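You operate a simulated robot arm through the tools that you are given. There is no shell and no other tool. Be economical: measure what you need, move in short steps, check, and stop when the job is done.

You run a simulated two-armed robot. Do the job below in one go: nothing can be reset, and whatever is moved stays where it is left.

Task
On the top of the plywood box, fold the white hand towel in half, so that its two short edges meet.

It is judged by the outcome, as a careful person would: the job done as asked, and still so three seconds after it is handed in. It fails if anything else is knocked over, pushed out of place, dropped, spilled or broken. Flat cloth is picked up by pressing the open fingertips on it (5 to 10 N) and closing them slowly along it; thin cloth reads only 2 to 8 mm in the jaws.

Robot
Two 7-joint arms with two-finger grippers on one trunk, on a base that drives. Base frame: it is fixed to the floor where the robot stands at the start and does not move with it; the origin is under the middle of the robot, x ahead of it, y to its left, z up; the surface under the hand at the start is at about z = 610. Units: mm, degrees, N and s.
The left shoulder is at the start at [60, 123, 895], the right one opposite. With the tool pointing down near the work surface each hand reaches from about 260 to 780 mm from the robot's upright axis, wherever it stands, measured 20 degrees to its own side. Places, roughly: top of the plywood box [600, -100, 600]. Payload 1.47 kg a hand.
The tool frame of a hand sits at the grasp point between the pads (the TCP): z along the fingers, y along the line on which they close. The tips reach 16 mm beyond it. The gripper opens to 87 mm. The gripper's body begins 55 mm behind the TCP.
Orientation is that of the tool frame in the base frame, as a unit quaternion [w, x, y, z]. With the fingers straight down and closing along the base's y, the tool's x points along the base's -x, its y along +y and its z along -z.

Tools
- The arms move only by the tool send_rows. It takes "left_deltas", "right_deltas" or both (then of equal length, played together; a hand with none holds still); each is a list of rows, each a list of 3 entries, a list of its own where there are three numbers: the turn, a rotation vector about the tool's x, y, z in units of 8 degrees (1.0 is 8 degrees), then the shift along the tool's x, y, z in units of 50 mm (1.0 is 50 mm), then the finger opening in mm, from 0 to 87. In form: [[[ax, ay, az], [dx, dy, dz], jaw], ...]. A call has 1 to 12 rows; each row shifts and turns the commanded pose from where the row before left it, along the tool's axes as they then stand. A call with a number of a shift or a turn outside -1 to 1 is refused whole. A row lasts 0.2 s, in which the tool goes at most 50 mm and 8.6 degrees; a call with a longer step from one row to the next is refused whole, and so is a gripper value outside its range. Where a pose cannot be reached the arm comes as near as it can. A force on the tool above 40 N (or 10 N above the force at the start of the call, whichever is more), or a blocked arm, ends the call early, and 0.2 s more pass. Each finger travels about 153 mm/s and halts on what it meets, pressing with about 28 N; the grip force reading is that of the motor and also rises with nothing between the fingers. The clock runs only during rows and for 0.2 s after the last one: add rows that do not move to give the fingers time. The reply holds the time, the measured pose of the TCP, the force on the tool along the base axes, the opening and the grip force, in the units named above and with some noise, with the torque about the TCP (base axes, N m) and any sound that the robot's microphone picked up.
- Cameras (640 x 400 px; columns grow to the right, rows downward): "scene" is now at [73.8, 1.6, 1427.5]; the picture's right is [-0.15, -0.99, 0.00], its down [-0.86, 0.13, -0.50] and it looks along [0.49, -0.08, -0.87] (base axes); focal length 270 px, centre (320, 200). "left" rides on the left gripper at [73, -12, -90] in its tool frame; the picture's right is [0.16, 0.99, 0.00], its down [-0.72, 0.12, -0.68] and it looks along [-0.67, 0.11, 0.73] (tool axes); focal length 247 px, centre (320, 200). "right" rides on the right gripper at [73, 12, -90] in its tool frame; the picture's right is [-0.16, 0.99, 0.00], its down [-0.72, -0.12, -0.68] and it looks along [-0.67, -0.11, 0.73] (tool axes); focal length 247 px, centre (320, 200). There is no depth. A picture from a camera that has moved, and an enlarged one, comes with that camera's place and axes in the base frame and with its lens. The place of the scene camera against the robot may be out by one fixed shift of up to 18 mm in any direction.
- snapshot(camera): a new picture of that camera. It takes no simulated time.
- lift_body(by): slides the trunk up (or, below 0, down) by that many mm; the arms and the scene camera ride with it, the base frame stays. It gives what a move gives, with no picture.
- roll_base(legs): drives the robot by 1 to 6 legs, each [ahead, left, turn to the left] in mm, mm and degrees, along the robot's own axes; the way and the turn of a leg run together, so that a leg with both is an arc; at most 1500 mm and 180 degrees a leg. The arms and the cameras ride along, it lands a little off, and it stops where it bumps. It gives what a move gives.
- pan_tilt(pan, tilt): turns the head with the scene camera to pan (to the left, within 120 degrees either way) and tilt (down, from -29 to 69), counted from straight ahead of the robot. It gives what a move gives.
- zoom(camera, box): a new picture of the part [left, top, right, bottom] of that camera's present view, enlarged. It takes no simulated time.
- job_done(): hands the job in; it is judged then, once.

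Go step by step. Nothing tells you exact positions but the pictures and the camera data: compare them with the known pose of the tool, close in by small moves and look again before you grip or let go. The budget is 120 turns and 108 pictures, counting those below and the enlarged ones. Unless the task says otherwise, let go and move clear before handing in.

The tools are called after "Request:" by a JSON object that holds its "api" and its "payload". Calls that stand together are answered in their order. send_rows: Moves the arms, as the interface text tells. Its arguments: {"type":"object","properties":{"left_deltas":{"type":"array","items":{"type":"array"}},"right_deltas":{"type":"array","items":{"type":"array"}}},"required":[]} The other tools are called the same way: lift_body (by) slides the trunk up or down; roll_base (legs) drives the base; pan_tilt (pan, tilt) turns the head that bears the scene camera; snapshot (camera) takes a picture; zoom (camera, box) takes an enlarged picture of a part of a camera's view; job_done () hands the job in.

At the start:

```text
time_s: 0.0
left_ee_pos: [452.8, 106.5, 833.0]
left_tcp_rot: [0.0, 0.0, 1.0, 0.0]
left_wrist_force: [0.6, 0.2, 0.4]
left_ft_torque: [0.0, 0.01, 0.0]
left_finger_gap: 87.2
left_grasp_force: 0.1
right_ee_pos: [393.2, -247.4, 810.7]
right_tcp_rot: [0.0, 0.0, 1.0, 0.0]
right_wrist_force: [1.7, 0.1, 1.0]
right_ft_torque: [0.02, -0.04, 0.01]
right_finger_gap: 87.0
right_grasp_force: 0.2
trunk travel left (down, up): [-50.0, 180.0]
robot x, y, heading: [2.7, 1.8, -0.1]
head pan, tilt: [-8.7, 60.1]
```

scene: 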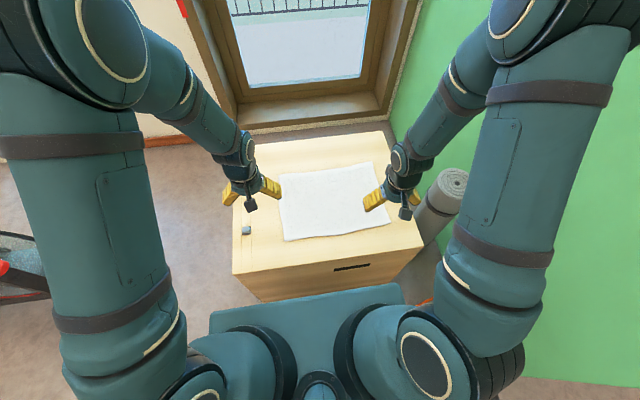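
right: 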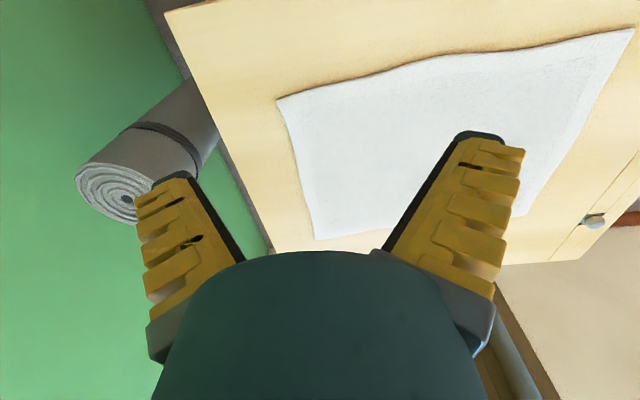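
left: 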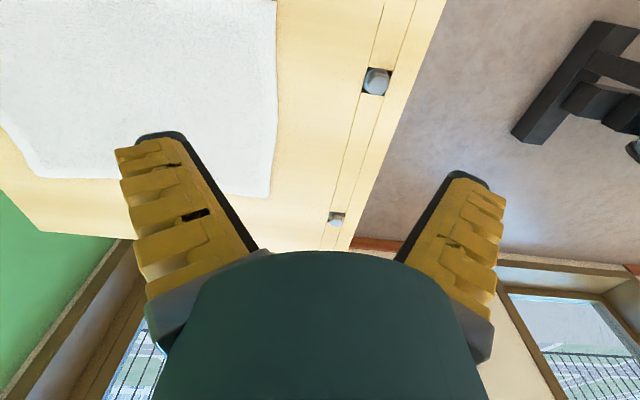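

The towel lies with its long side along y (about y = -295 to 60, x = 405 to 675), so the short edges face left and right. Standing on the box's left side would let both arms work symmetrically, so I check the floor there.

Request:
{"api": "pan_tilt", "payload": {"pan": 60, "tilt": 45}}

Request:
{"api": "snapshot", "payload": {"camera": "scene"}}

Request:
{"api": "zoom", "payload": {"camera": "left", "box": [0, 0, 640, 400]}}

```text
time_s: 1.4
left_ee_pos: [452.9, 105.8, 833.4]
left_tcp_rot: [0.001, 0.0, 1.0, 0.0]
left_wrist_force: [-1.0, -0.6, -0.2]
left_ft_torque: [0.0, 0.02, -0.02]
left_finger_gap: 87.1
left_grasp_force: 0.1
right_ee_pos: [393.4, -248.3, 810.3]
right_tcp_rot: [0.0, 0.0, 1.0, 0.0]
right_wrist_force: [0.1, 0.2, -0.3]
right_ft_torque: [-0.01, 0.0, 0.03]
right_finger_gap: 86.9
right_grasp_force: 0.0
trunk travel left (down, up): [-50.0, 180.0]
robot x, y, heading: [-0.4, 1.4, -0.2]
head pan, tilt: [60.0, 45.0]
```

```text
104 pictures are left
camera scene: at [48.7, 82.0, 1447.1], right [0.87, -0.5, 0.0], down [-0.35, -0.61, -0.71], along [0.35, 0.61, -0.71], focal length 270 px, centre (320, 200)
```

scene: 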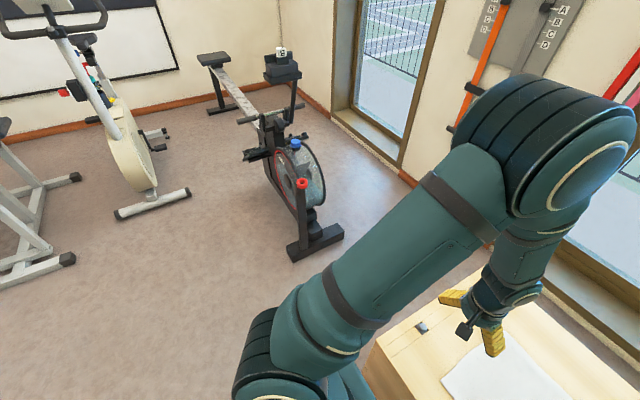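

```text
1.00 times, centred on (320, 200) of left (not enlarged: the box is as wide or as high as the picture)
camera zoom: at [381.3, 95.9, 922.0], right [-0.16, 0.99, 0.0], down [0.72, 0.12, 0.68], along [0.67, 0.11, -0.73], focal length 247 px, centre (320, 200)
```

zoom: 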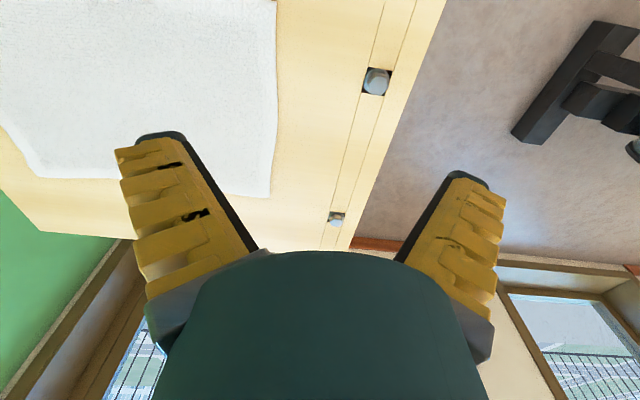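

The space left of the box is free up to the rowing machine at about y = 950. I look straight down to judge how far the robot's base sticks out.

Request:
{"api": "pan_tilt", "payload": {"pan": 0, "tilt": 69}}

Request:
{"api": "snapshot", "payload": {"camera": "scene"}}

```text
time_s: 2.7
left_ee_pos: [451.8, 106.2, 832.9]
left_tcp_rot: [-0.001, 0.0, 1.0, 0.0]
left_wrist_force: [0.1, 0.1, 0.3]
left_ft_torque: [-0.01, 0.01, -0.03]
left_finger_gap: 86.7
left_grasp_force: 0.1
right_ee_pos: [393.1, -247.2, 809.6]
right_tcp_rot: [-0.001, 0.0, 1.0, 0.0]
right_wrist_force: [0.2, -0.1, 0.0]
right_ft_torque: [-0.01, -0.01, -0.05]
right_finger_gap: 86.9
right_grasp_force: 0.2
trunk travel left (down, up): [-50.0, 180.0]
robot x, y, heading: [-1.1, -2.3, -0.2]
head pan, tilt: [0.0, 68.8]
```

```text
102 pictures are left
camera scene: at [63.9, 11.6, 1418.2], right [0.0, -1.0, 0.0], down [-0.93, 0.0, -0.36], along [0.36, 0.0, -0.93], focal length 270 px, centre (320, 200)
```

scene: 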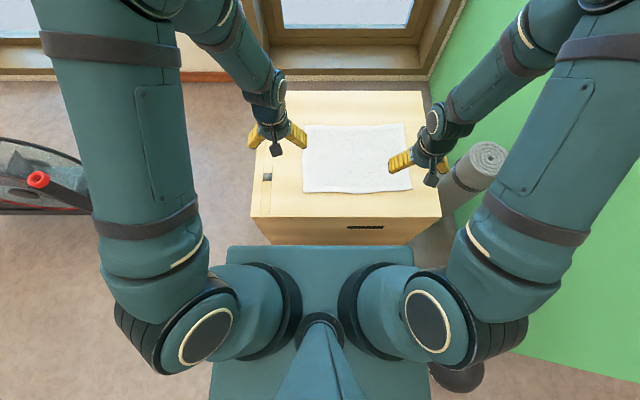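

I can't tell the base's true front edge from above. I move the left hand out to the left and turn its camera to look along the gap between base and box.

Request:
{"api": "send_rows", "payload": {"left_deltas": [[[0, 0, 0], [0.3, 0.9, 0], 87], [[0, 0, 0], [0.3, 0.9, 0], 87], [[0, 0, 0], [0.3, 0.9, 0], 87], [[0, 0, 0], [0.3, 0.9, 0], 87], [[0, 0, 0], [0.3, 0.9, 0], 87], [[0, 0, 0], [0.3, 0.9, 0], 87], [[0, 0, 1], [0, 0, 0], 87], [[0, 0, 1], [0, 0, 0], 87], [[0, 0, 1], [0, 0, 0], 87], [[0, 0, 1], [0, 0, 0], 87], [[0, 0, 1], [0, 0, 0], 87], [[0, 0, 1], [0, 0, 0], 87]]}}

Request:
{"api": "send_rows", "payload": {"left_deltas": [[[0, 0, 1], [0, 0, 0], 87], [[0, 0, 1], [0, 0, 0], 87], [[0, 0, 1], [0, 0, 0], 87], [[0, 0, 1], [0, 0, 0], 87], [[0, 0, 1], [0, 0, 0], 87], [[0, 0, 0], [0, 0, 0], 87]]}}

Request:
{"api": "snapshot", "payload": {"camera": "left"}}

```text
time_s: 5.3
left_ee_pos: [362.5, 376.9, 833.5]
left_tcp_rot: [0.0, 0.407, 0.913, 0.0]
left_wrist_force: [-0.3, 0.6, -0.5]
left_ft_torque: [0.01, 0.04, -0.03]
left_finger_gap: 86.8
left_grasp_force: 0.2
right_ee_pos: [393.5, -246.9, 810.7]
right_tcp_rot: [0.0, 0.0, 1.0, 0.0]
right_wrist_force: [0.0, -0.5, -0.3]
right_ft_torque: [0.01, 0.02, 0.0]
right_finger_gap: 86.9
right_grasp_force: 0.0
trunk travel left (down, up): [-50.0, 180.0]
robot x, y, heading: [1.6, -2.8, 0.0]
head pan, tilt: [0.0, 68.8]
```

```text
time_s: 6.7
left_ee_pos: [362.6, 376.8, 834.4]
left_tcp_rot: [0.001, 0.695, 0.719, 0.0]
left_wrist_force: [0.0, 0.5, 0.8]
left_ft_torque: [-0.07, 0.01, 0.05]
left_finger_gap: 87.1
left_grasp_force: 0.0
right_ee_pos: [392.6, -247.4, 810.4]
right_tcp_rot: [0.0, -0.001, 1.0, 0.0]
right_wrist_force: [0.8, -0.3, -0.5]
right_ft_torque: [-0.04, 0.03, 0.0]
right_finger_gap: 87.0
right_grasp_force: 0.1
trunk travel left (down, up): [-50.0, 180.0]
robot x, y, heading: [1.6, -0.2, 0.3]
head pan, tilt: [0.0, 68.8]
```

```text
101 pictures are left
camera left: at [350.1, 450.4, 922.3], right [0.98, 0.19, 0.0], down [0.14, -0.72, 0.68], along [0.13, -0.67, -0.73], focal length 247 px, centre (320, 200)
```

left: 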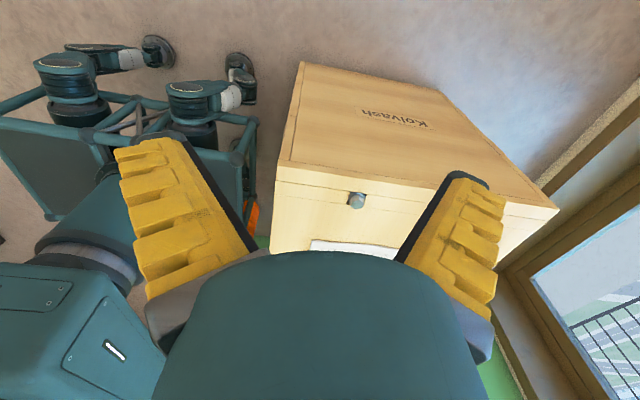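

The base ends at about x = 245, so I can stand close to the box's left side (edge at y ≈ 217). I bring the hand back, then back off a little, drive left and turn to face the box.

Request:
{"api": "send_rows", "payload": {"left_deltas": [[[0, 0, -1], [0, 0, 0], 87], [[0, 0, -1], [0, 0, 0], 87], [[0, 0, -1], [0, 0, 0], 87], [[0, 0, -1], [0, 0, 0], 87], [[0, 0, -1], [0, 0, 0], 87], [[0, 0, -1], [0, 0, 0], 87], [[0, 0, -1], [0, 0, 0], 87], [[0, 0, -1], [0, 0, 0], 87], [[0, 0, -1], [0, 0, 0], 87], [[0, 0, -1], [0, 0, 0], 87], [[0, 0, -1], [0, 0, 0], 87]]}}

Request:
{"api": "send_rows", "payload": {"left_deltas": [[[0, 0, 0], [0, -0.9, 0], 87], [[0, 0, 0], [0, -0.9, 0], 87], [[0, 0, 0], [0, -0.9, 0], 87], [[0, 0, 0], [0, -0.9, 0], 87], [[0, 0, 0], [0, 0, 0], 87]]}}

Request:
{"api": "roll_base", "payload": {"legs": [[-80, 0, 0], [0, 580, 0]]}}

Request:
{"api": "pan_tilt", "payload": {"pan": -40, "tilt": 55}}

Request:
{"api": "snapshot", "payload": {"camera": "scene"}}

```text
time_s: 9.1
left_ee_pos: [363.4, 375.6, 833.1]
left_tcp_rot: [0.0, -0.002, 1.0, 0.001]
left_wrist_force: [0.8, 0.5, 0.3]
left_ft_torque: [0.02, 0.03, -0.02]
left_finger_gap: 87.1
left_grasp_force: 0.1
right_ee_pos: [393.7, -247.9, 810.6]
right_tcp_rot: [0.0, 0.0, 1.0, 0.0]
right_wrist_force: [-1.2, -0.1, 0.0]
right_ft_torque: [-0.03, 0.0, 0.02]
right_finger_gap: 87.3
right_grasp_force: 0.0
trunk travel left (down, up): [-50.0, 180.0]
robot x, y, heading: [-3.8, 1.3, -0.0]
head pan, tilt: [0.0, 68.8]
```

```text
time_s: 10.3
left_ee_pos: [364.2, 195.0, 833.8]
left_tcp_rot: [0.0, 0.0, 1.0, 0.0]
left_wrist_force: [1.1, 0.7, -0.2]
left_ft_torque: [0.02, 0.02, -0.01]
left_finger_gap: 86.8
left_grasp_force: 0.1
right_ee_pos: [393.4, -247.2, 811.3]
right_tcp_rot: [-0.001, 0.0, 1.0, -0.001]
right_wrist_force: [-0.3, -0.2, 0.3]
right_ft_torque: [0.01, 0.03, 0.04]
right_finger_gap: 87.1
right_grasp_force: 0.0
trunk travel left (down, up): [-50.0, 180.0]
robot x, y, heading: [-0.4, 1.0, 0.2]
head pan, tilt: [0.0, 68.8]
```

```text
time_s: 16.6
left_ee_pos: [279.6, 787.7, 833.5]
left_tcp_rot: [0.0, -0.006, 1.0, 0.0]
left_wrist_force: [-0.8, 0.9, 0.1]
left_ft_torque: [0.01, 0.0, 0.02]
left_finger_gap: 86.9
left_grasp_force: 0.1
right_ee_pos: [313.3, 345.0, 810.6]
right_tcp_rot: [0.0, -0.007, 1.0, 0.0]
right_wrist_force: [-0.9, 0.2, 0.2]
right_ft_torque: [0.02, 0.0, 0.01]
right_finger_gap: 87.0
right_grasp_force: 0.0
trunk travel left (down, up): [-50.0, 180.0]
robot x, y, heading: [-81.1, 585.3, 0.5]
head pan, tilt: [0.0, 68.8]
```

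```text
time_s: 17.7
left_ee_pos: [279.9, 788.7, 833.9]
left_tcp_rot: [0.001, -0.006, 1.0, 0.001]
left_wrist_force: [0.1, -0.1, 0.6]
left_ft_torque: [-0.01, 0.01, -0.01]
left_finger_gap: 87.1
left_grasp_force: 0.0
right_ee_pos: [313.5, 343.8, 811.6]
right_tcp_rot: [0.0, -0.006, 1.0, 0.0]
right_wrist_force: [-0.7, 0.0, 0.8]
right_ft_torque: [-0.01, 0.01, 0.0]
right_finger_gap: 86.7
right_grasp_force: 0.0
trunk travel left (down, up): [-50.0, 180.0]
robot x, y, heading: [-84.1, 592.0, 0.7]
head pan, tilt: [-40.0, 55.0]
```

```text
100 pictures are left
camera scene: at [-18.2, 554.4, 1433.6], right [-0.63, -0.77, 0.0], down [-0.63, 0.52, -0.57], along [0.44, -0.36, -0.82], focal length 270 px, centre (320, 200)
```

scene: 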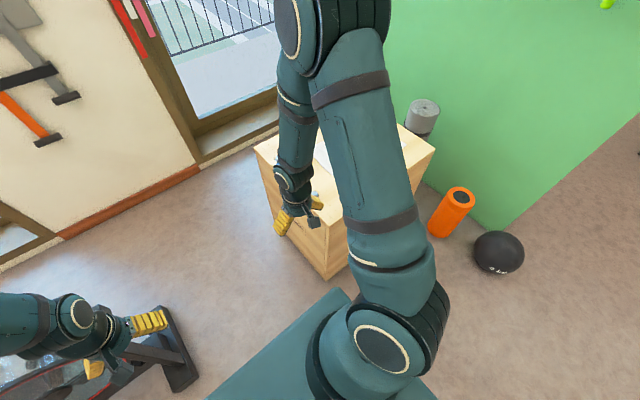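

The way is clear. I turn to face -y and then drive along the box's left side.

Request:
{"api": "roll_base", "payload": {"legs": [[0, 0, -90]]}}

Request:
{"api": "pan_tilt", "payload": {"pan": 0, "tilt": 60}}

Request:
{"api": "snapshot", "payload": {"camera": "scene"}}

```text
time_s: 21.9
left_ee_pos: [117.2, 226.0, 833.9]
left_tcp_rot: [0.0, 0.703, 0.711, 0.0]
left_wrist_force: [0.0, -0.2, 0.0]
left_ft_torque: [0.0, -0.02, 0.0]
left_finger_gap: 87.0
left_grasp_force: 0.1
right_ee_pos: [-325.8, 193.0, 811.5]
right_tcp_rot: [0.0, 0.703, 0.711, 0.0]
right_wrist_force: [0.7, -0.8, 0.0]
right_ft_torque: [0.05, 0.02, -0.02]
right_finger_gap: 87.1
right_grasp_force: 0.1
trunk travel left (down, up): [-50.0, 180.0]
robot x, y, heading: [-83.2, 591.5, -89.5]
head pan, tilt: [-40.0, 55.0]
```

```text
time_s: 23.0
left_ee_pos: [117.9, 225.8, 834.7]
left_tcp_rot: [0.001, 0.703, 0.711, 0.001]
left_wrist_force: [0.5, 0.4, -0.3]
left_ft_torque: [0.01, 0.0, -0.01]
left_finger_gap: 87.1
left_grasp_force: 0.0
right_ee_pos: [-326.5, 191.2, 811.2]
right_tcp_rot: [0.001, 0.703, 0.711, 0.0]
right_wrist_force: [-0.7, -0.2, 0.1]
right_ft_torque: [-0.03, -0.01, 0.01]
right_finger_gap: 87.1
right_grasp_force: 0.1
trunk travel left (down, up): [-50.0, 180.0]
robot x, y, heading: [-81.0, 589.1, -89.6]
head pan, tilt: [0.0, 60.0]
```

```text
99 pictures are left
camera scene: at [-83.2, 523.3, 1427.6], right [-1.0, -0.01, 0.0], down [-0.01, 0.87, -0.5], along [0.0, -0.5, -0.87], focal length 270 px, centre (320, 200)
```

scene: 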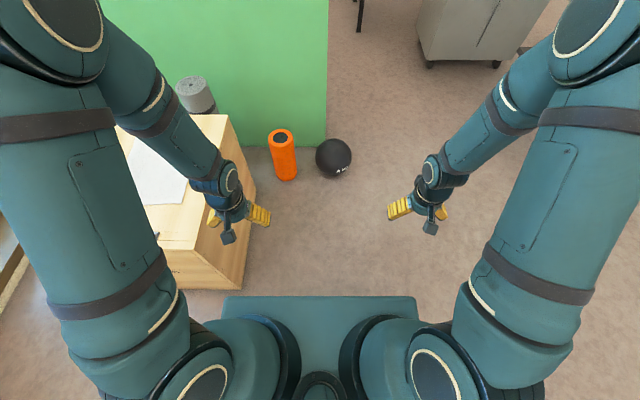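

Request:
{"api": "roll_base", "payload": {"legs": [[0, 624, 0]]}}

Request:
{"api": "snapshot", "payload": {"camera": "scene"}}

```text
time_s: 29.0
left_ee_pos: [748.5, 231.0, 834.6]
left_tcp_rot: [-0.001, 0.705, 0.709, 0.0]
left_wrist_force: [0.0, -0.4, 0.3]
left_ft_torque: [0.0, 0.01, 0.04]
left_finger_gap: 87.3
left_grasp_force: 0.0
right_ee_pos: [305.0, 198.4, 811.0]
right_tcp_rot: [0.0, 0.705, 0.71, 0.0]
right_wrist_force: [0.0, -0.4, 0.4]
right_ft_torque: [-0.03, 0.0, 0.0]
right_finger_gap: 87.0
right_grasp_force: 0.0
trunk travel left (down, up): [-50.0, 180.0]
robot x, y, heading: [551.0, 593.2, -89.5]
head pan, tilt: [0.0, 60.0]
```

```text
98 pictures are left
camera scene: at [549.2, 528.7, 1427.6], right [-1.0, -0.01, 0.0], down [-0.01, 0.87, -0.5], along [0.0, -0.5, -0.87], focal length 270 px, centre (320, 200)
```

scene: 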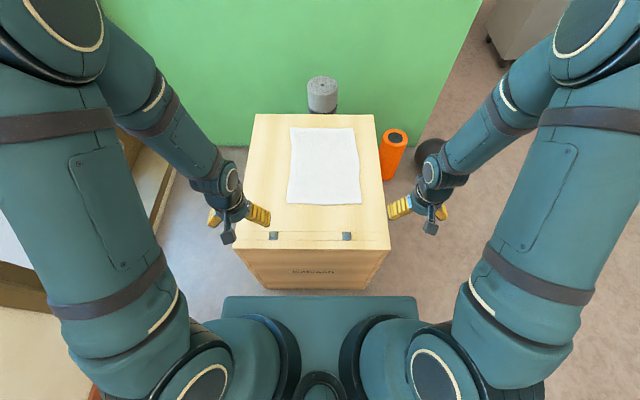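

The robot now faces the box from its left side, with the towel straight ahead: near edge y ≈ 70, far edge y ≈ -292, x = 410 to 665. I close in on the box a bit.

Request:
{"api": "roll_base", "payload": {"legs": [[55, -12, 0]]}}

Request:
{"api": "snapshot", "payload": {"camera": "scene"}}

```text
time_s: 29.9
left_ee_pos: [736.3, 176.6, 832.9]
left_tcp_rot: [-0.001, 0.704, 0.71, 0.0]
left_wrist_force: [-0.1, 0.0, -0.3]
left_ft_torque: [0.06, 0.0, -0.02]
left_finger_gap: 86.7
left_grasp_force: 0.0
right_ee_pos: [293.8, 143.5, 810.5]
right_tcp_rot: [-0.001, 0.704, 0.71, 0.001]
right_wrist_force: [-0.6, -0.5, 0.0]
right_ft_torque: [0.03, 0.02, -0.04]
right_finger_gap: 87.0
right_grasp_force: 0.1
trunk travel left (down, up): [-50.0, 180.0]
robot x, y, heading: [539.2, 537.9, -89.6]
head pan, tilt: [0.0, 60.0]
```

```text
97 pictures are left
camera scene: at [537.1, 472.4, 1427.5], right [-1.0, -0.01, 0.0], down [-0.01, 0.87, -0.5], along [0.0, -0.5, -0.87], focal length 270 px, centre (320, 200)
```

scene: 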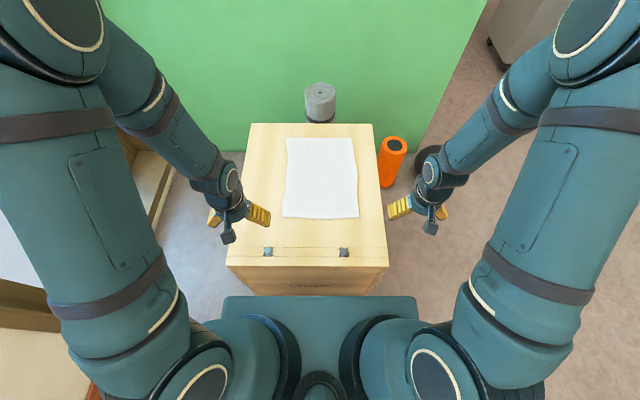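

Request:
{"api": "roll_base", "payload": {"legs": [[28, 0, 0]]}}

Request:
{"api": "zoom", "payload": {"camera": "scene", "box": [200, 110, 440, 260]}}

```text
time_s: 30.8
left_ee_pos: [737.5, 146.5, 832.6]
left_tcp_rot: [-0.001, 0.704, 0.71, 0.001]
left_wrist_force: [-0.3, -0.5, 0.4]
left_ft_torque: [0.01, 0.04, 0.0]
left_finger_gap: 87.0
left_grasp_force: 0.0
right_ee_pos: [295.2, 115.7, 810.7]
right_tcp_rot: [-0.001, 0.704, 0.71, 0.001]
right_wrist_force: [0.8, -1.4, -0.4]
right_ft_torque: [0.0, 0.0, 0.01]
right_finger_gap: 86.9
right_grasp_force: 0.1
trunk travel left (down, up): [-50.0, 180.0]
robot x, y, heading: [539.1, 510.7, -89.7]
head pan, tilt: [0.0, 60.0]
```

```text
2.67 times, centred on (320, 185) of scene
camera zoom: at [537.6, 443.9, 1427.4], right [-1.0, -0.01, 0.0], down [-0.01, 0.87, -0.5], along [0.0, -0.5, -0.87], focal length 719 px, centre (320, 240)
```

zoom: 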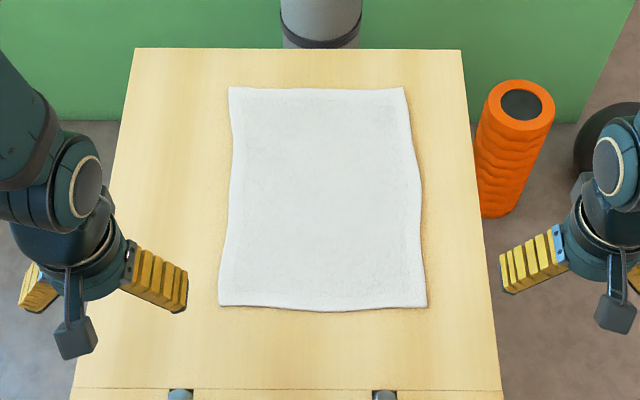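

The towel's near corners are at about (664, 66) and (403, 65), and its far edge at y ≈ -292 is just out of reach. The plan is to pinch the near edge at both corners and pull the towel about 85 mm towards me. I first turn both hands so the jaws close along y with the cameras outside.

Request:
{"api": "send_rows", "payload": {"left_deltas": [[[0, 0, 1], [0, 0, 0], 60], [[0, 0, 1], [0, 0, 0], 60], [[0, 0, 1], [0, 0, 0], 60], [[0, 0, 1], [0, 0, 0], 60], [[0, 0, 1], [0, 0, 0], 60], [[0, 0, 1], [0, 0, 0], 60], [[0, 0, 1], [0, 0, 0], 60], [[0, 0, 1], [0, 0, 0], 60], [[0, 0, 1], [0, 0, 0], 60], [[0, 0, 1], [0, 0, 0], 60], [[0, 0, 1], [0, 0, 0], 60], [[0, 0, 0.31], [0, 0, 0], 60]], "right_deltas": [[[0, 0, -1], [0, 0, 0], 60], [[0, 0, -1], [0, 0, 0], 60], [[0, 0, -1], [0, 0, 0], 60], [[0, 0, -1], [0, 0, 0], 60], [[0, 0, -1], [0, 0, 0], 60], [[0, 0, -1], [0, 0, 0], 60], [[0, 0, -1], [0, 0, 0], 60], [[0, 0, -1], [0, 0, 0], 60], [[0, 0, -1], [0, 0, 0], 60], [[0, 0, -1], [0, 0, 0], 60], [[0, 0, -1], [0, 0, 0], 60], [[0, 0, -0.19], [0, 0, 0], 60]]}}

Request:
{"api": "send_rows", "payload": {"left_deltas": [[[0, 0, 0], [-0.475, 0.28, 0.665], 60], [[0, 0, 0], [-0.475, 0.28, 0.665], 60], [[0, 0, 0], [-0.475, 0.28, 0.665], 60], [[0, 0, 0], [-0.475, 0.28, 0.665], 60], [[0, 0, 0], [0, 0, 0], 60]], "right_deltas": [[[0, 0, 0], [-0.65, -0.13, 0.555], 60], [[0, 0, 0], [-0.65, -0.13, 0.555], 60], [[0, 0, 0], [-0.65, -0.13, 0.555], 60], [[0, 0, 0], [-0.65, -0.13, 0.555], 60], [[0, 0, 0], [0, 0, 0], 60]]}}

Request:
{"api": "snapshot", "payload": {"camera": "scene"}}

Request:
{"api": "snapshot", "payload": {"camera": "left"}}

Request:
{"api": "snapshot", "payload": {"camera": "right"}}

```text
time_s: 33.4
left_ee_pos: [737.3, 147.6, 834.1]
left_tcp_rot: [-0.001, 1.0, -0.002, 0.0]
left_wrist_force: [0.9, -0.5, -0.2]
left_ft_torque: [0.01, -0.03, 0.02]
left_finger_gap: 64.9
left_grasp_force: 3.5
right_ee_pos: [294.9, 116.5, 812.7]
right_tcp_rot: [0.0, 0.0, 1.0, 0.0]
right_wrist_force: [0.7, 0.5, -0.5]
right_ft_torque: [0.01, 0.04, -0.03]
right_finger_gap: 64.5
right_grasp_force: 3.3
trunk travel left (down, up): [-50.0, 180.0]
robot x, y, heading: [540.6, 509.0, -89.7]
head pan, tilt: [0.0, 60.0]
```

```text
time_s: 34.5
left_ee_pos: [640.1, 93.6, 703.4]
left_tcp_rot: [0.0, 1.0, -0.001, 0.0]
left_wrist_force: [0.5, 0.4, 0.1]
left_ft_torque: [0.03, -0.02, -0.04]
left_finger_gap: 64.7
left_grasp_force: 3.4
right_ee_pos: [423.7, 87.9, 699.6]
right_tcp_rot: [0.0, 0.001, 1.0, 0.0]
right_wrist_force: [0.3, 0.3, -0.9]
right_ft_torque: [-0.03, 0.02, 0.02]
right_finger_gap: 64.7
right_grasp_force: 3.2
trunk travel left (down, up): [-50.0, 180.0]
robot x, y, heading: [539.9, 514.1, -89.6]
head pan, tilt: [0.0, 60.0]
```

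```text
95 pictures are left
camera scene: at [537.5, 446.1, 1427.7], right [-1.0, -0.01, 0.0], down [-0.01, 0.87, -0.5], along [0.0, -0.5, -0.87], focal length 270 px, centre (320, 200)
```

scene: 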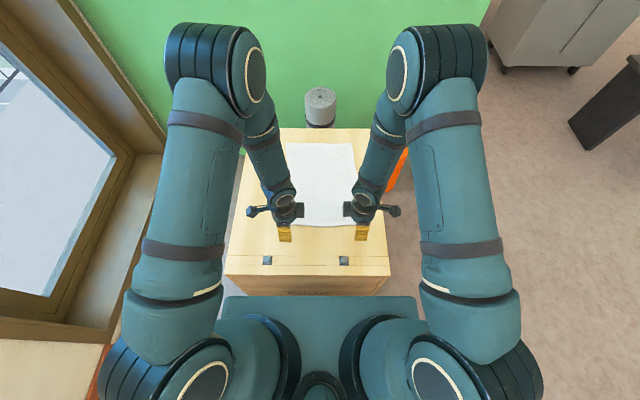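

```text
94 pictures are left
camera left: at [714.9, 105.8, 792.0], right [0.16, -0.99, 0.0], down [-0.72, -0.11, 0.68], along [-0.67, -0.11, -0.73], focal length 247 px, centre (320, 200)
```

left: 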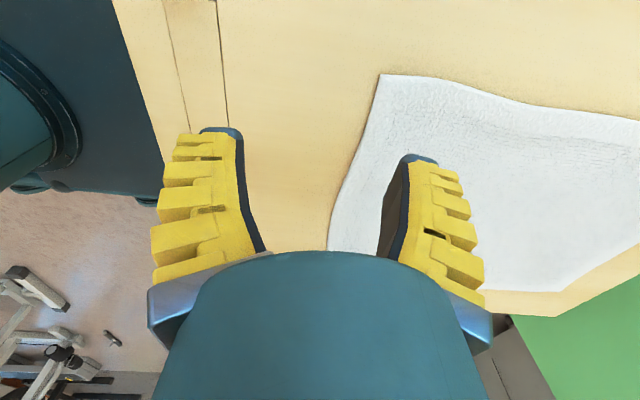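

```text
93 pictures are left
camera right: at [350.3, 99.0, 788.4], right [0.16, 0.99, 0.0], down [0.72, -0.12, 0.68], along [0.67, -0.11, -0.73], focal length 247 px, centre (320, 200)
```

right: 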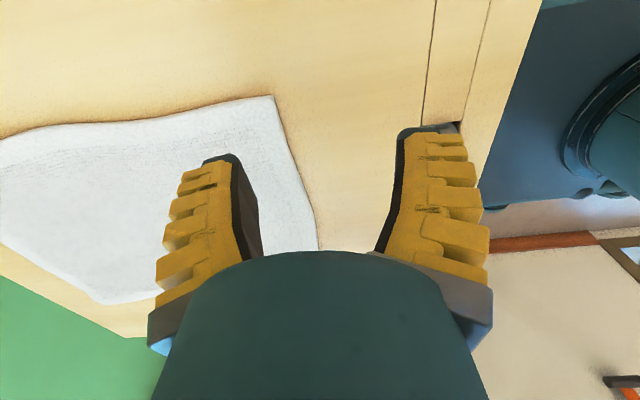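

From the wrist cameras the near edge is at y ≈ 55, with corners at x ≈ 412 and 668. I move over the edge with narrowed jaws that straddle it and stop a little above.

Request:
{"api": "send_rows", "payload": {"left_deltas": [[[0, 0, 0], [0.06, 0.42, 0.63], 34], [[0, 0, 0], [0.06, 0.42, 0.63], 34], [[0, 0, 0], [0, 0, 0], 34], [[0, 0, 0], [0, 0, 0], 34]], "right_deltas": [[[0, 0, 0], [-0.1, -0.36, 0.6], 34], [[0, 0, 0], [-0.1, -0.36, 0.6], 34], [[0, 0, 0], [0, 0, 0], 34], [[0, 0, 0], [0, 0, 0], 34]]}}

Request:
{"api": "snapshot", "payload": {"camera": "left"}}

Request:
{"api": "snapshot", "payload": {"camera": "right"}}

```text
time_s: 35.5
left_ee_pos: [646.7, 51.5, 637.4]
left_tcp_rot: [0.0, 1.0, -0.001, 0.0]
left_wrist_force: [-0.2, 0.0, 0.0]
left_ft_torque: [-0.02, -0.01, -0.02]
left_finger_gap: 40.0
left_grasp_force: 4.5
right_ee_pos: [435.4, 53.9, 639.8]
right_tcp_rot: [0.0, 0.0, 1.0, 0.0]
right_wrist_force: [0.5, 0.4, -0.3]
right_ft_torque: [-0.03, 0.0, 0.0]
right_finger_gap: 39.9
right_grasp_force: 4.6
trunk travel left (down, up): [-50.0, 180.0]
robot x, y, heading: [538.7, 510.9, -89.8]
head pan, tilt: [0.0, 60.0]
```

```text
92 pictures are left
camera left: at [721.1, 64.6, 726.7], right [0.16, -0.99, 0.0], down [-0.72, -0.11, 0.68], along [-0.67, -0.11, -0.73], focal length 247 px, centre (320, 200)
```

left: 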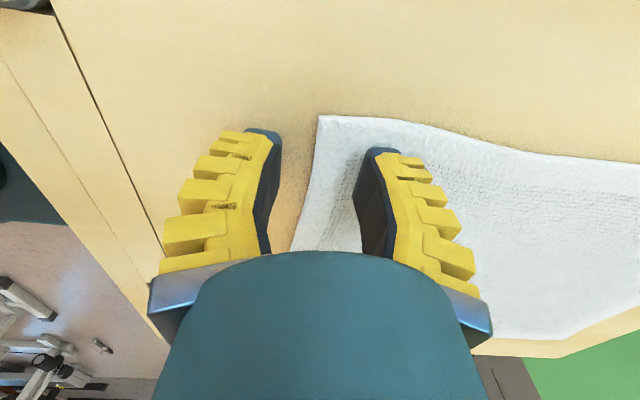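

```text
91 pictures are left
camera right: at [361.2, 64.6, 727.8], right [0.16, 0.99, 0.0], down [0.72, -0.12, 0.68], along [0.67, -0.11, -0.73], focal length 247 px, centre (320, 200)
```

right: 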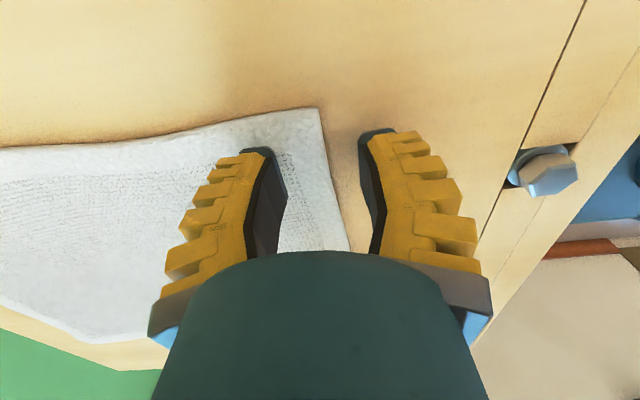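

Both jaws straddle the edge well. I lower gently until the fingertips press on the cloth.

Request:
{"api": "send_rows", "payload": {"left_deltas": [[[0, 0, 0], [0, 0, 0.06], 34], [[0, 0, 0], [0, 0, 0.06], 34], [[0, 0, 0], [0, 0, 0.06], 34], [[0, 0, 0], [0, 0, 0.06], 34], [[0, 0, 0], [0, 0, 0], 34]], "right_deltas": [[[0, 0, 0], [0, 0, 0.07], 34], [[0, 0, 0], [0, 0, 0.07], 34], [[0, 0, 0], [0, 0, 0.07], 34], [[0, 0, 0], [0, 0, 0.07], 34], [[0, 0, 0], [0, 0, 0], 34]]}}

```text
time_s: 36.8
left_ee_pos: [647.4, 50.5, 626.5]
left_tcp_rot: [0.002, 1.0, 0.0, 0.0]
left_wrist_force: [-1.0, -0.6, 12.6]
left_ft_torque: [-0.37, 0.01, -0.04]
left_finger_gap: 43.0
left_grasp_force: 5.3
right_ee_pos: [435.5, 53.6, 626.7]
right_tcp_rot: [0.0, 0.001, 1.0, -0.002]
right_wrist_force: [-1.3, -3.8, 20.6]
right_ft_torque: [-0.63, 0.05, -0.03]
right_finger_gap: 45.4
right_grasp_force: 7.1
trunk travel left (down, up): [-50.0, 180.0]
robot x, y, heading: [540.7, 511.6, -89.5]
head pan, tilt: [0.0, 60.0]
```

Contact is at about z = 610, pressing slightly hard. I ease off and then close slowly.

Request:
{"api": "send_rows", "payload": {"left_deltas": [[[0, 0, 0], [0, 0, -0.01], 34], [[0, 0, 0], [0, 0, 0], 31], [[0, 0, 0], [0, 0, 0], 28], [[0, 0, 0], [0, 0, 0], 25], [[0, 0, 0], [0, 0, 0], 22], [[0, 0, 0], [0, 0, 0], 19]], "right_deltas": [[[0, 0, 0], [0, 0, -0.025], 34], [[0, 0, 0], [0, 0, 0], 31], [[0, 0, 0], [0, 0, 0], 28], [[0, 0, 0], [0, 0, 0], 25], [[0, 0, 0], [0, 0, 0], 22], [[0, 0, 0], [0, 0, 0], 19]]}}

Request:
{"api": "snapshot", "payload": {"camera": "left"}}

Request:
{"api": "snapshot", "payload": {"camera": "right"}}

```text
time_s: 38.1
left_ee_pos: [647.5, 51.6, 626.9]
left_tcp_rot: [0.0, 1.0, 0.0, 0.0]
left_wrist_force: [-0.6, -5.9, 16.3]
left_ft_torque: [-0.42, -0.04, -0.04]
left_finger_gap: 29.7
left_grasp_force: 6.9
right_ee_pos: [435.3, 54.8, 628.1]
right_tcp_rot: [0.0, 0.0, 1.0, -0.002]
right_wrist_force: [1.2, -3.5, 14.3]
right_ft_torque: [-0.4, 0.0, 0.03]
right_finger_gap: 29.1
right_grasp_force: 7.0
trunk travel left (down, up): [-50.0, 180.0]
robot x, y, heading: [540.7, 512.5, -89.3]
head pan, tilt: [0.0, 60.0]
```

```text
90 pictures are left
camera left: at [722.4, 63.9, 715.4], right [0.16, -0.99, 0.0], down [-0.72, -0.11, 0.68], along [-0.67, -0.11, -0.73], focal length 247 px, centre (320, 200)
```

left: 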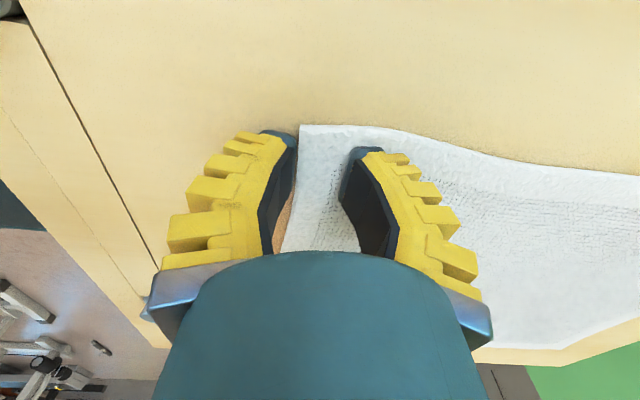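

```text
89 pictures are left
camera right: at [361.1, 65.9, 715.4], right [0.16, 0.99, 0.0], down [0.72, -0.12, 0.68], along [0.67, -0.11, -0.73], focal length 247 px, centre (320, 200)
```

right: 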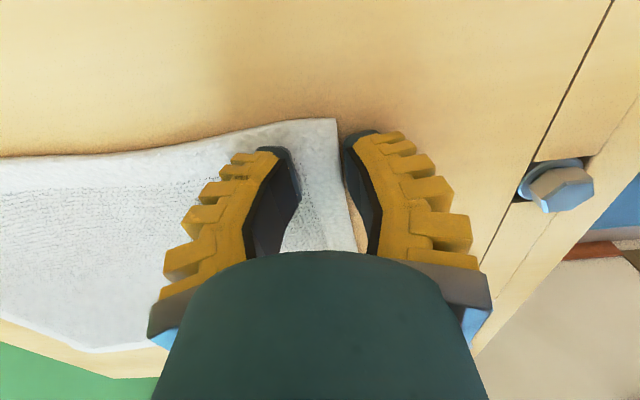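

The inner fingers drag the cloth and its edge has reached the outer fingers. I keep closing slowly.

Request:
{"api": "send_rows", "payload": {"left_deltas": [[[0, 0, 0], [0, 0, 0], 16], [[0, 0, 0], [0, 0, 0], 13], [[0, 0, 0], [0, 0, 0], 10], [[0, 0, 0], [0, 0, 0], 7], [[0, 0, 0], [0, 0, 0], 4], [[0, 0, 0], [0, 0, 0], 1], [[0, 0, 0], [0, 0, 0], 0], [[0, 0, 0], [0, 0, 0], 0]], "right_deltas": [[[0, 0, 0], [0, 0, 0], 16], [[0, 0, 0], [0, 0, 0], 13], [[0, 0, 0], [0, 0, 0], 10], [[0, 0, 0], [0, 0, 0], 7], [[0, 0, 0], [0, 0, 0], 4], [[0, 0, 0], [0, 0, 0], 1], [[0, 0, 0], [0, 0, 0], 0], [[0, 0, 0], [0, 0, 0], 0]]}}

Request:
{"api": "snapshot", "payload": {"camera": "left"}}

Request:
{"api": "snapshot", "payload": {"camera": "right"}}

```text
time_s: 40.0
left_ee_pos: [647.2, 51.7, 626.5]
left_tcp_rot: [0.001, 1.0, -0.001, 0.0]
left_wrist_force: [0.6, 2.0, 11.5]
left_ft_torque: [-0.02, 0.02, 0.01]
left_finger_gap: 0.1
left_grasp_force: 28.5
right_ee_pos: [434.2, 53.1, 626.1]
right_tcp_rot: [0.0, 0.001, 1.0, -0.001]
right_wrist_force: [0.7, -1.5, 6.9]
right_ft_torque: [-0.17, -0.02, 0.02]
right_finger_gap: 0.0
right_grasp_force: 26.3
trunk travel left (down, up): [-50.0, 180.0]
robot x, y, heading: [541.9, 510.5, -89.7]
head pan, tilt: [0.0, 60.0]
```

```text
88 pictures are left
camera left: at [722.2, 64.0, 715.3], right [0.16, -0.99, 0.0], down [-0.72, -0.11, 0.68], along [-0.67, -0.11, -0.73], focal length 247 px, centre (320, 200)
```

left: 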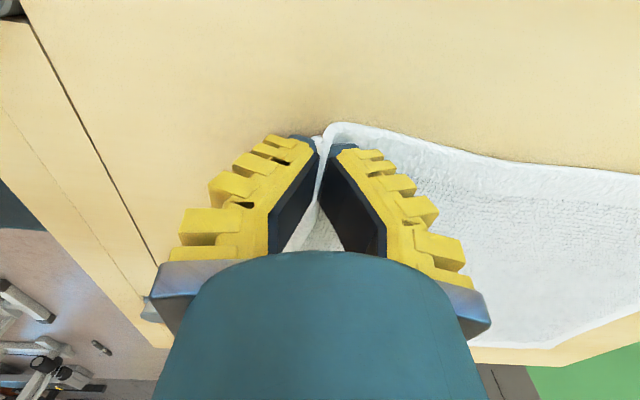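

```text
87 pictures are left
camera right: at [361.0, 65.8, 715.4], right [0.16, 0.99, 0.0], down [0.72, -0.12, 0.68], along [0.67, -0.11, -0.73], focal length 247 px, centre (320, 200)
```

right: 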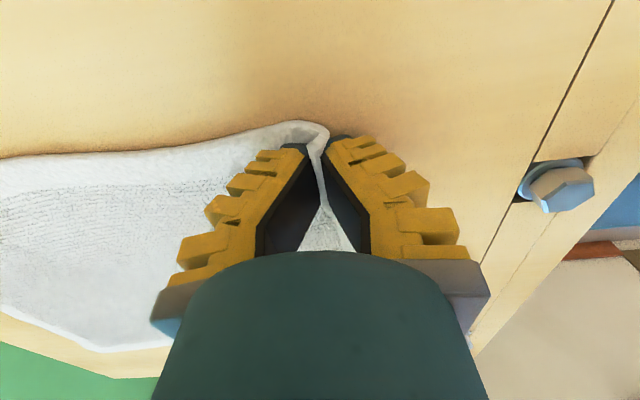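

The cloth edge looks tucked between the fingertips, though the gap reads 0. A small test lift will tell.

Request:
{"api": "send_rows", "payload": {"left_deltas": [[[0, 0, 0], [0, 0, -0.2], 0], [[0, 0, 0], [0, 0, -0.2], 0], [[0, 0, 0], [0, 0, 0], 0]], "right_deltas": [[[0, 0, 0], [0, 0, -0.2], 0], [[0, 0, 0], [0, 0, -0.2], 0], [[0, 0, 0], [0, 0, 0], 0]]}}

Request:
{"api": "snapshot", "payload": {"camera": "left"}}

Request:
{"api": "snapshot", "payload": {"camera": "right"}}

```text
time_s: 40.8
left_ee_pos: [647.2, 51.4, 646.5]
left_tcp_rot: [0.001, 1.0, -0.001, 0.001]
left_wrist_force: [-0.3, 0.4, -0.5]
left_ft_torque: [-0.03, 0.0, 0.02]
left_finger_gap: 0.2
left_grasp_force: 27.9
right_ee_pos: [433.7, 54.8, 647.9]
right_tcp_rot: [0.0, 0.001, 1.0, 0.001]
right_wrist_force: [-1.0, -0.5, 0.1]
right_ft_torque: [0.01, 0.02, 0.04]
right_finger_gap: 0.1
right_grasp_force: 30.2
trunk travel left (down, up): [-50.0, 180.0]
robot x, y, heading: [540.6, 508.5, -89.5]
head pan, tilt: [0.0, 60.0]
```

```text
86 pictures are left
camera left: at [722.0, 63.5, 735.3], right [0.16, -0.99, 0.0], down [-0.72, -0.11, 0.68], along [-0.67, -0.11, -0.73], focal length 247 px, centre (320, 200)
```

left: 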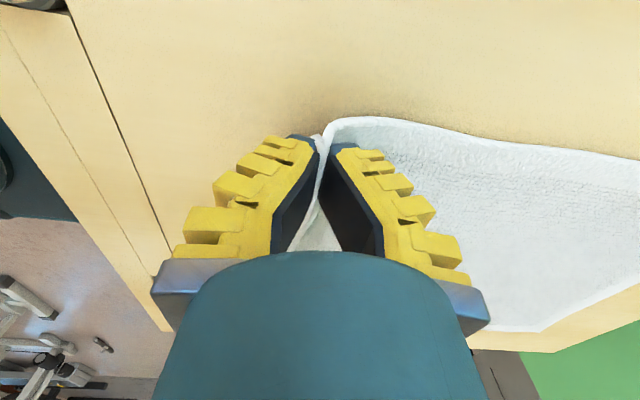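

```text
85 pictures are left
camera right: at [360.8, 65.8, 735.6], right [0.16, 0.99, 0.0], down [0.72, -0.12, 0.68], along [0.67, -0.11, -0.73], focal length 247 px, centre (320, 200)
```

right: 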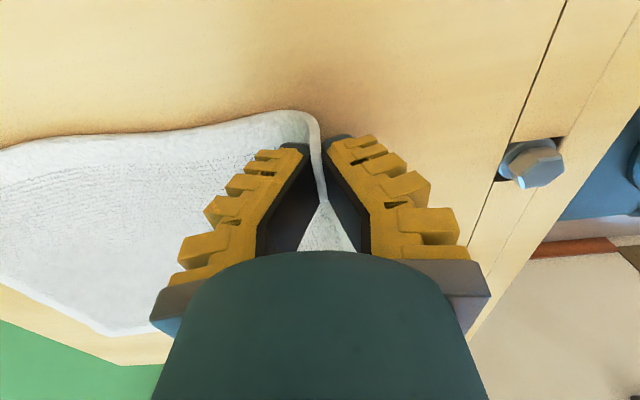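

Both corners are gripped cleanly with the edge in the jaws. I now pull the towel gently towards the robot by 85 mm, keeping low.

Request:
{"api": "send_rows", "payload": {"left_deltas": [[[0, 0, 0], [0, 0, 0.2], 0], [[0, 0, 0], [0, -0.2, 0], 0], [[0, 0, 0], [0, -0.25, 0], 0], [[0, 0, 0], [0, -0.25, 0], 0], [[0, 0, 0], [0, -0.25, 0], 0], [[0, 0, 0], [0, -0.25, 0], 0], [[0, 0, 0], [0, -0.25, 0], 0], [[0, 0, 0], [0, -0.25, 0], 0], [[0, 0, 0], [0, 0, 0], 0]], "right_deltas": [[[0, 0, 0], [0, 0, 0.2], 0], [[0, 0, 0], [0, 0.2, 0], 0], [[0, 0, 0], [0, 0.25, 0], 0], [[0, 0, 0], [0, 0.25, 0], 0], [[0, 0, 0], [0, 0.25, 0], 0], [[0, 0, 0], [0, 0.25, 0], 0], [[0, 0, 0], [0, 0.25, 0], 0], [[0, 0, 0], [0, 0.25, 0], 0], [[0, 0, 0], [0, 0, 0], 0]]}}

Request:
{"api": "snapshot", "payload": {"camera": "scene"}}

```text
time_s: 42.8
left_ee_pos: [655.5, 132.8, 636.4]
left_tcp_rot: [0.0, 1.0, 0.013, -0.001]
left_wrist_force: [-1.8, 0.1, 0.0]
left_ft_torque: [-0.02, 0.04, -0.03]
left_finger_gap: 0.1
left_grasp_force: 28.1
right_ee_pos: [428.0, 138.2, 635.9]
right_tcp_rot: [0.001, 0.011, 1.0, 0.002]
right_wrist_force: [2.2, 1.2, 0.5]
right_ft_torque: [0.0, 0.0, 0.0]
right_finger_gap: 0.0
right_grasp_force: 29.7
trunk travel left (down, up): [-50.0, 180.0]
robot x, y, heading: [541.8, 511.0, -89.3]
head pan, tilt: [0.0, 60.0]
```

```text
84 pictures are left
camera scene: at [537.6, 445.7, 1427.6], right [-1.0, -0.01, 0.0], down [-0.01, 0.87, -0.5], along [0.0, -0.5, -0.87], focal length 270 px, centre (320, 200)
```

scene: 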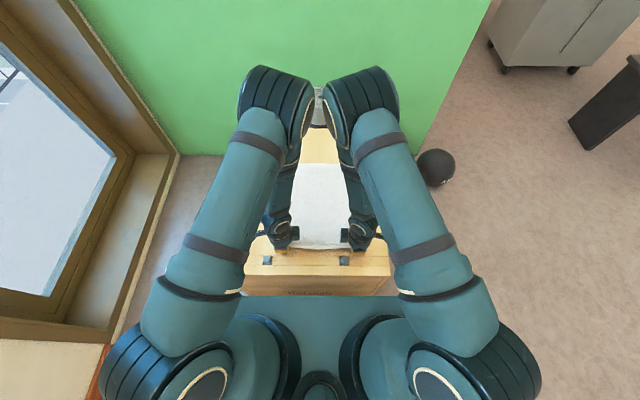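

The arms' elbows nearly touch here, so I won't pull any further. I zoom in to locate the towel's far edge now.

Request:
{"api": "zoom", "payload": {"camera": "scene", "box": [220, 110, 420, 270]}}

Request:
{"api": "snapshot", "payload": {"camera": "left"}}

Request:
{"api": "snapshot", "payload": {"camera": "right"}}

```text
2.50 times, centred on (320, 190) of scene
camera zoom: at [537.6, 445.7, 1427.6], right [-1.0, -0.01, 0.0], down [-0.01, 0.87, -0.5], along [0.0, -0.5, -0.87], focal length 674 px, centre (320, 225)
```

zoom: 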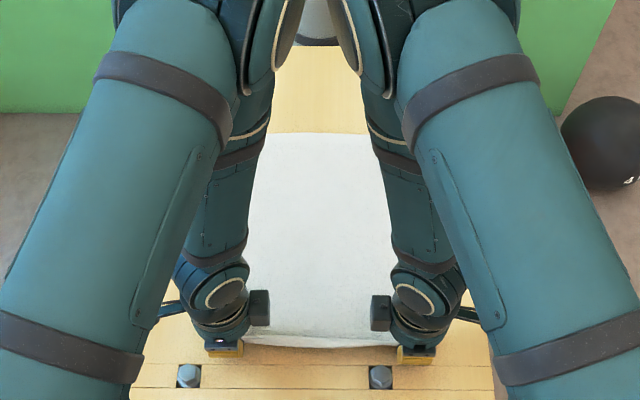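

```text
82 pictures are left
camera left: at [729.7, 147.8, 724.9], right [0.18, -0.98, 0.0], down [-0.72, -0.13, 0.68], along [-0.67, -0.12, -0.73], focal length 247 px, centre (320, 200)
```

left: 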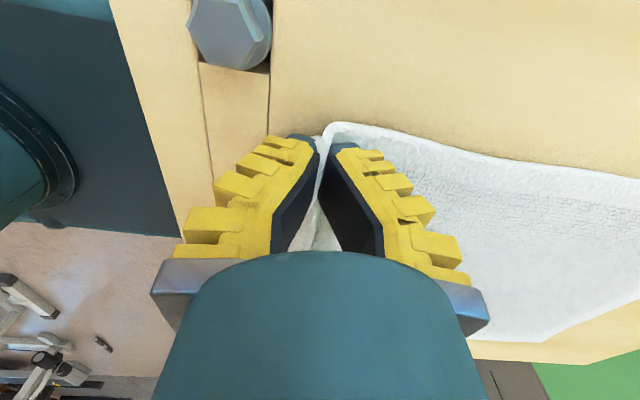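

```text
81 pictures are left
camera right: at [354.6, 151.9, 724.1], right [0.18, 0.98, 0.0], down [0.72, -0.13, 0.68], along [0.67, -0.12, -0.73], focal length 247 px, centre (320, 200)
```

right: 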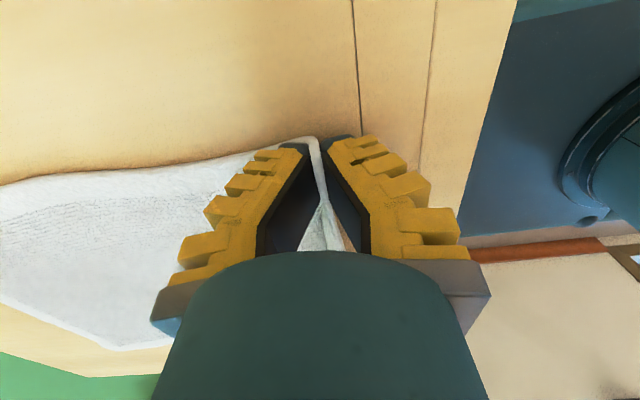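

The far edge is now at y ≈ -198, within reach. I fold directly: carry the gripped near edge up and over in an arc, first half now.

Request:
{"api": "send_rows", "payload": {"left_deltas": [[[0, 0, 0], [0, 0.027, -0.365], 0], [[0, 0, 0], [0, 0.081, -0.359], 0], [[0, 0, 0], [0, 0.134, -0.347], 0], [[0, 0, 0], [0, 0.184, -0.329], 0], [[0, 0, 0], [0, 0.231, -0.304], 0], [[0, 0, 0], [0, 0.274, -0.275], 0], [[0, 0, 0], [0, 0.313, -0.241], 0], [[0, 0, 0], [0, 0.346, -0.203], 0], [[0, 0, 0], [0, 0.373, -0.162], 0], [[0, 0, 0], [0, 0.394, -0.118], 0], [[0, 0, 0], [0, 0.408, -0.071], 0], [[0, 0, 0], [0, 0.415, -0.024], 0]], "right_deltas": [[[0, 0, 0], [0, -0.027, -0.365], 0], [[0, 0, 0], [0, -0.081, -0.359], 0], [[0, 0, 0], [0, -0.134, -0.347], 0], [[0, 0, 0], [0, -0.184, -0.329], 0], [[0, 0, 0], [0, -0.231, -0.304], 0], [[0, 0, 0], [0, -0.274, -0.275], 0], [[0, 0, 0], [0, -0.313, -0.241], 0], [[0, 0, 0], [0, -0.346, -0.203], 0], [[0, 0, 0], [0, -0.373, -0.162], 0], [[0, 0, 0], [0, -0.394, -0.118], 0], [[0, 0, 0], [0, -0.408, -0.071], 0], [[0, 0, 0], [0, -0.415, -0.024], 0]]}}

Request:
{"api": "snapshot", "payload": {"camera": "scene"}}

Request:
{"api": "snapshot", "payload": {"camera": "left"}}

```text
time_s: 45.4
left_ee_pos: [647.9, -23.1, 776.0]
left_tcp_rot: [0.001, 1.0, -0.001, 0.0]
left_wrist_force: [0.2, -0.5, -0.2]
left_ft_torque: [0.01, 0.01, 0.05]
left_finger_gap: 0.1
left_grasp_force: 28.0
right_ee_pos: [434.3, -22.3, 775.4]
right_tcp_rot: [0.0, 0.001, 1.0, 0.0]
right_wrist_force: [-0.4, 0.5, 0.2]
right_ft_torque: [0.02, -0.05, -0.03]
right_finger_gap: 0.1
right_grasp_force: 30.2
trunk travel left (down, up): [-50.0, 180.0]
robot x, y, heading: [539.5, 508.7, -89.7]
head pan, tilt: [0.0, 60.0]
```

```text
80 pictures are left
camera scene: at [537.6, 445.2, 1427.5], right [-1.0, -0.01, 0.0], down [-0.01, 0.87, -0.5], along [0.0, -0.5, -0.87], focal length 270 px, centre (320, 200)
```

scene: 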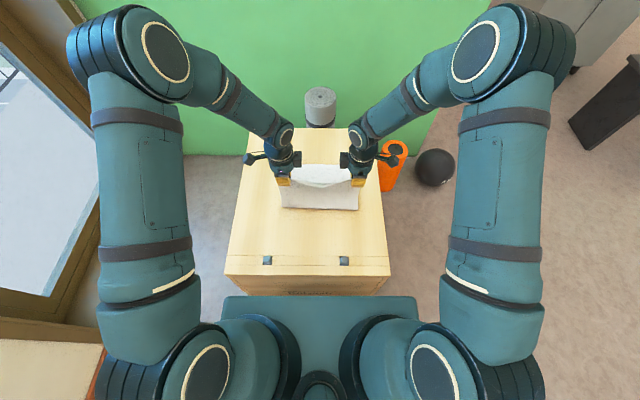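

```text
79 pictures are left
camera left: at [721.8, -10.4, 865.3], right [0.16, -0.99, 0.0], down [-0.72, -0.11, 0.68], along [-0.67, -0.11, -0.73], focal length 247 px, centre (320, 200)
```

left: 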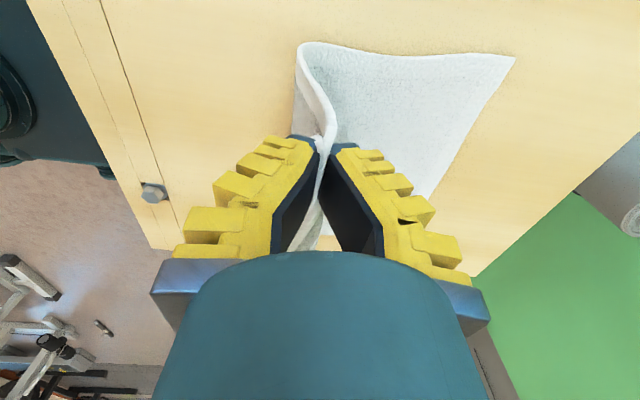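

Request:
{"api": "snapshot", "payload": {"camera": "right"}}

Request:
{"api": "zoom", "payload": {"camera": "scene", "box": [220, 120, 420, 245]}}

```text
78 pictures are left
camera right: at [360.2, -9.6, 864.0], right [0.16, 0.99, 0.0], down [0.72, -0.12, 0.68], along [0.67, -0.11, -0.73], focal length 247 px, centre (320, 200)
```

right: 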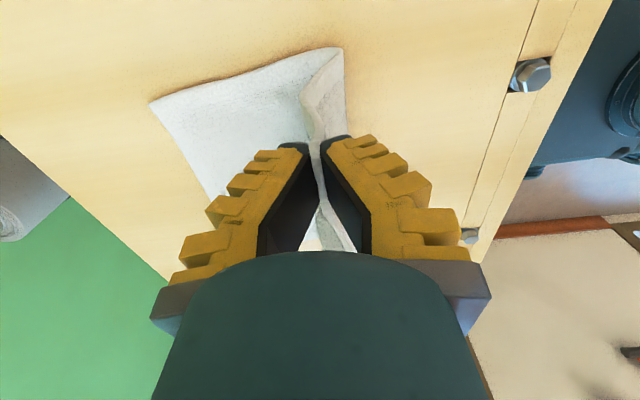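

```text
3.20 times, centred on (320, 182) of scene
camera zoom: at [537.6, 445.2, 1427.5], right [-1.0, -0.01, 0.0], down [-0.01, 0.87, -0.5], along [0.0, -0.5, -0.87], focal length 863 px, centre (320, 256)
```

zoom: 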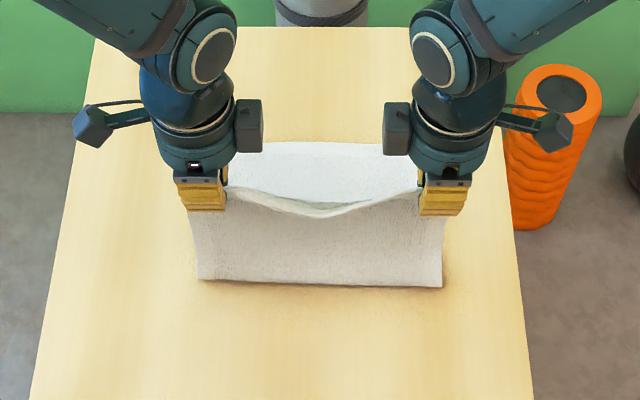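

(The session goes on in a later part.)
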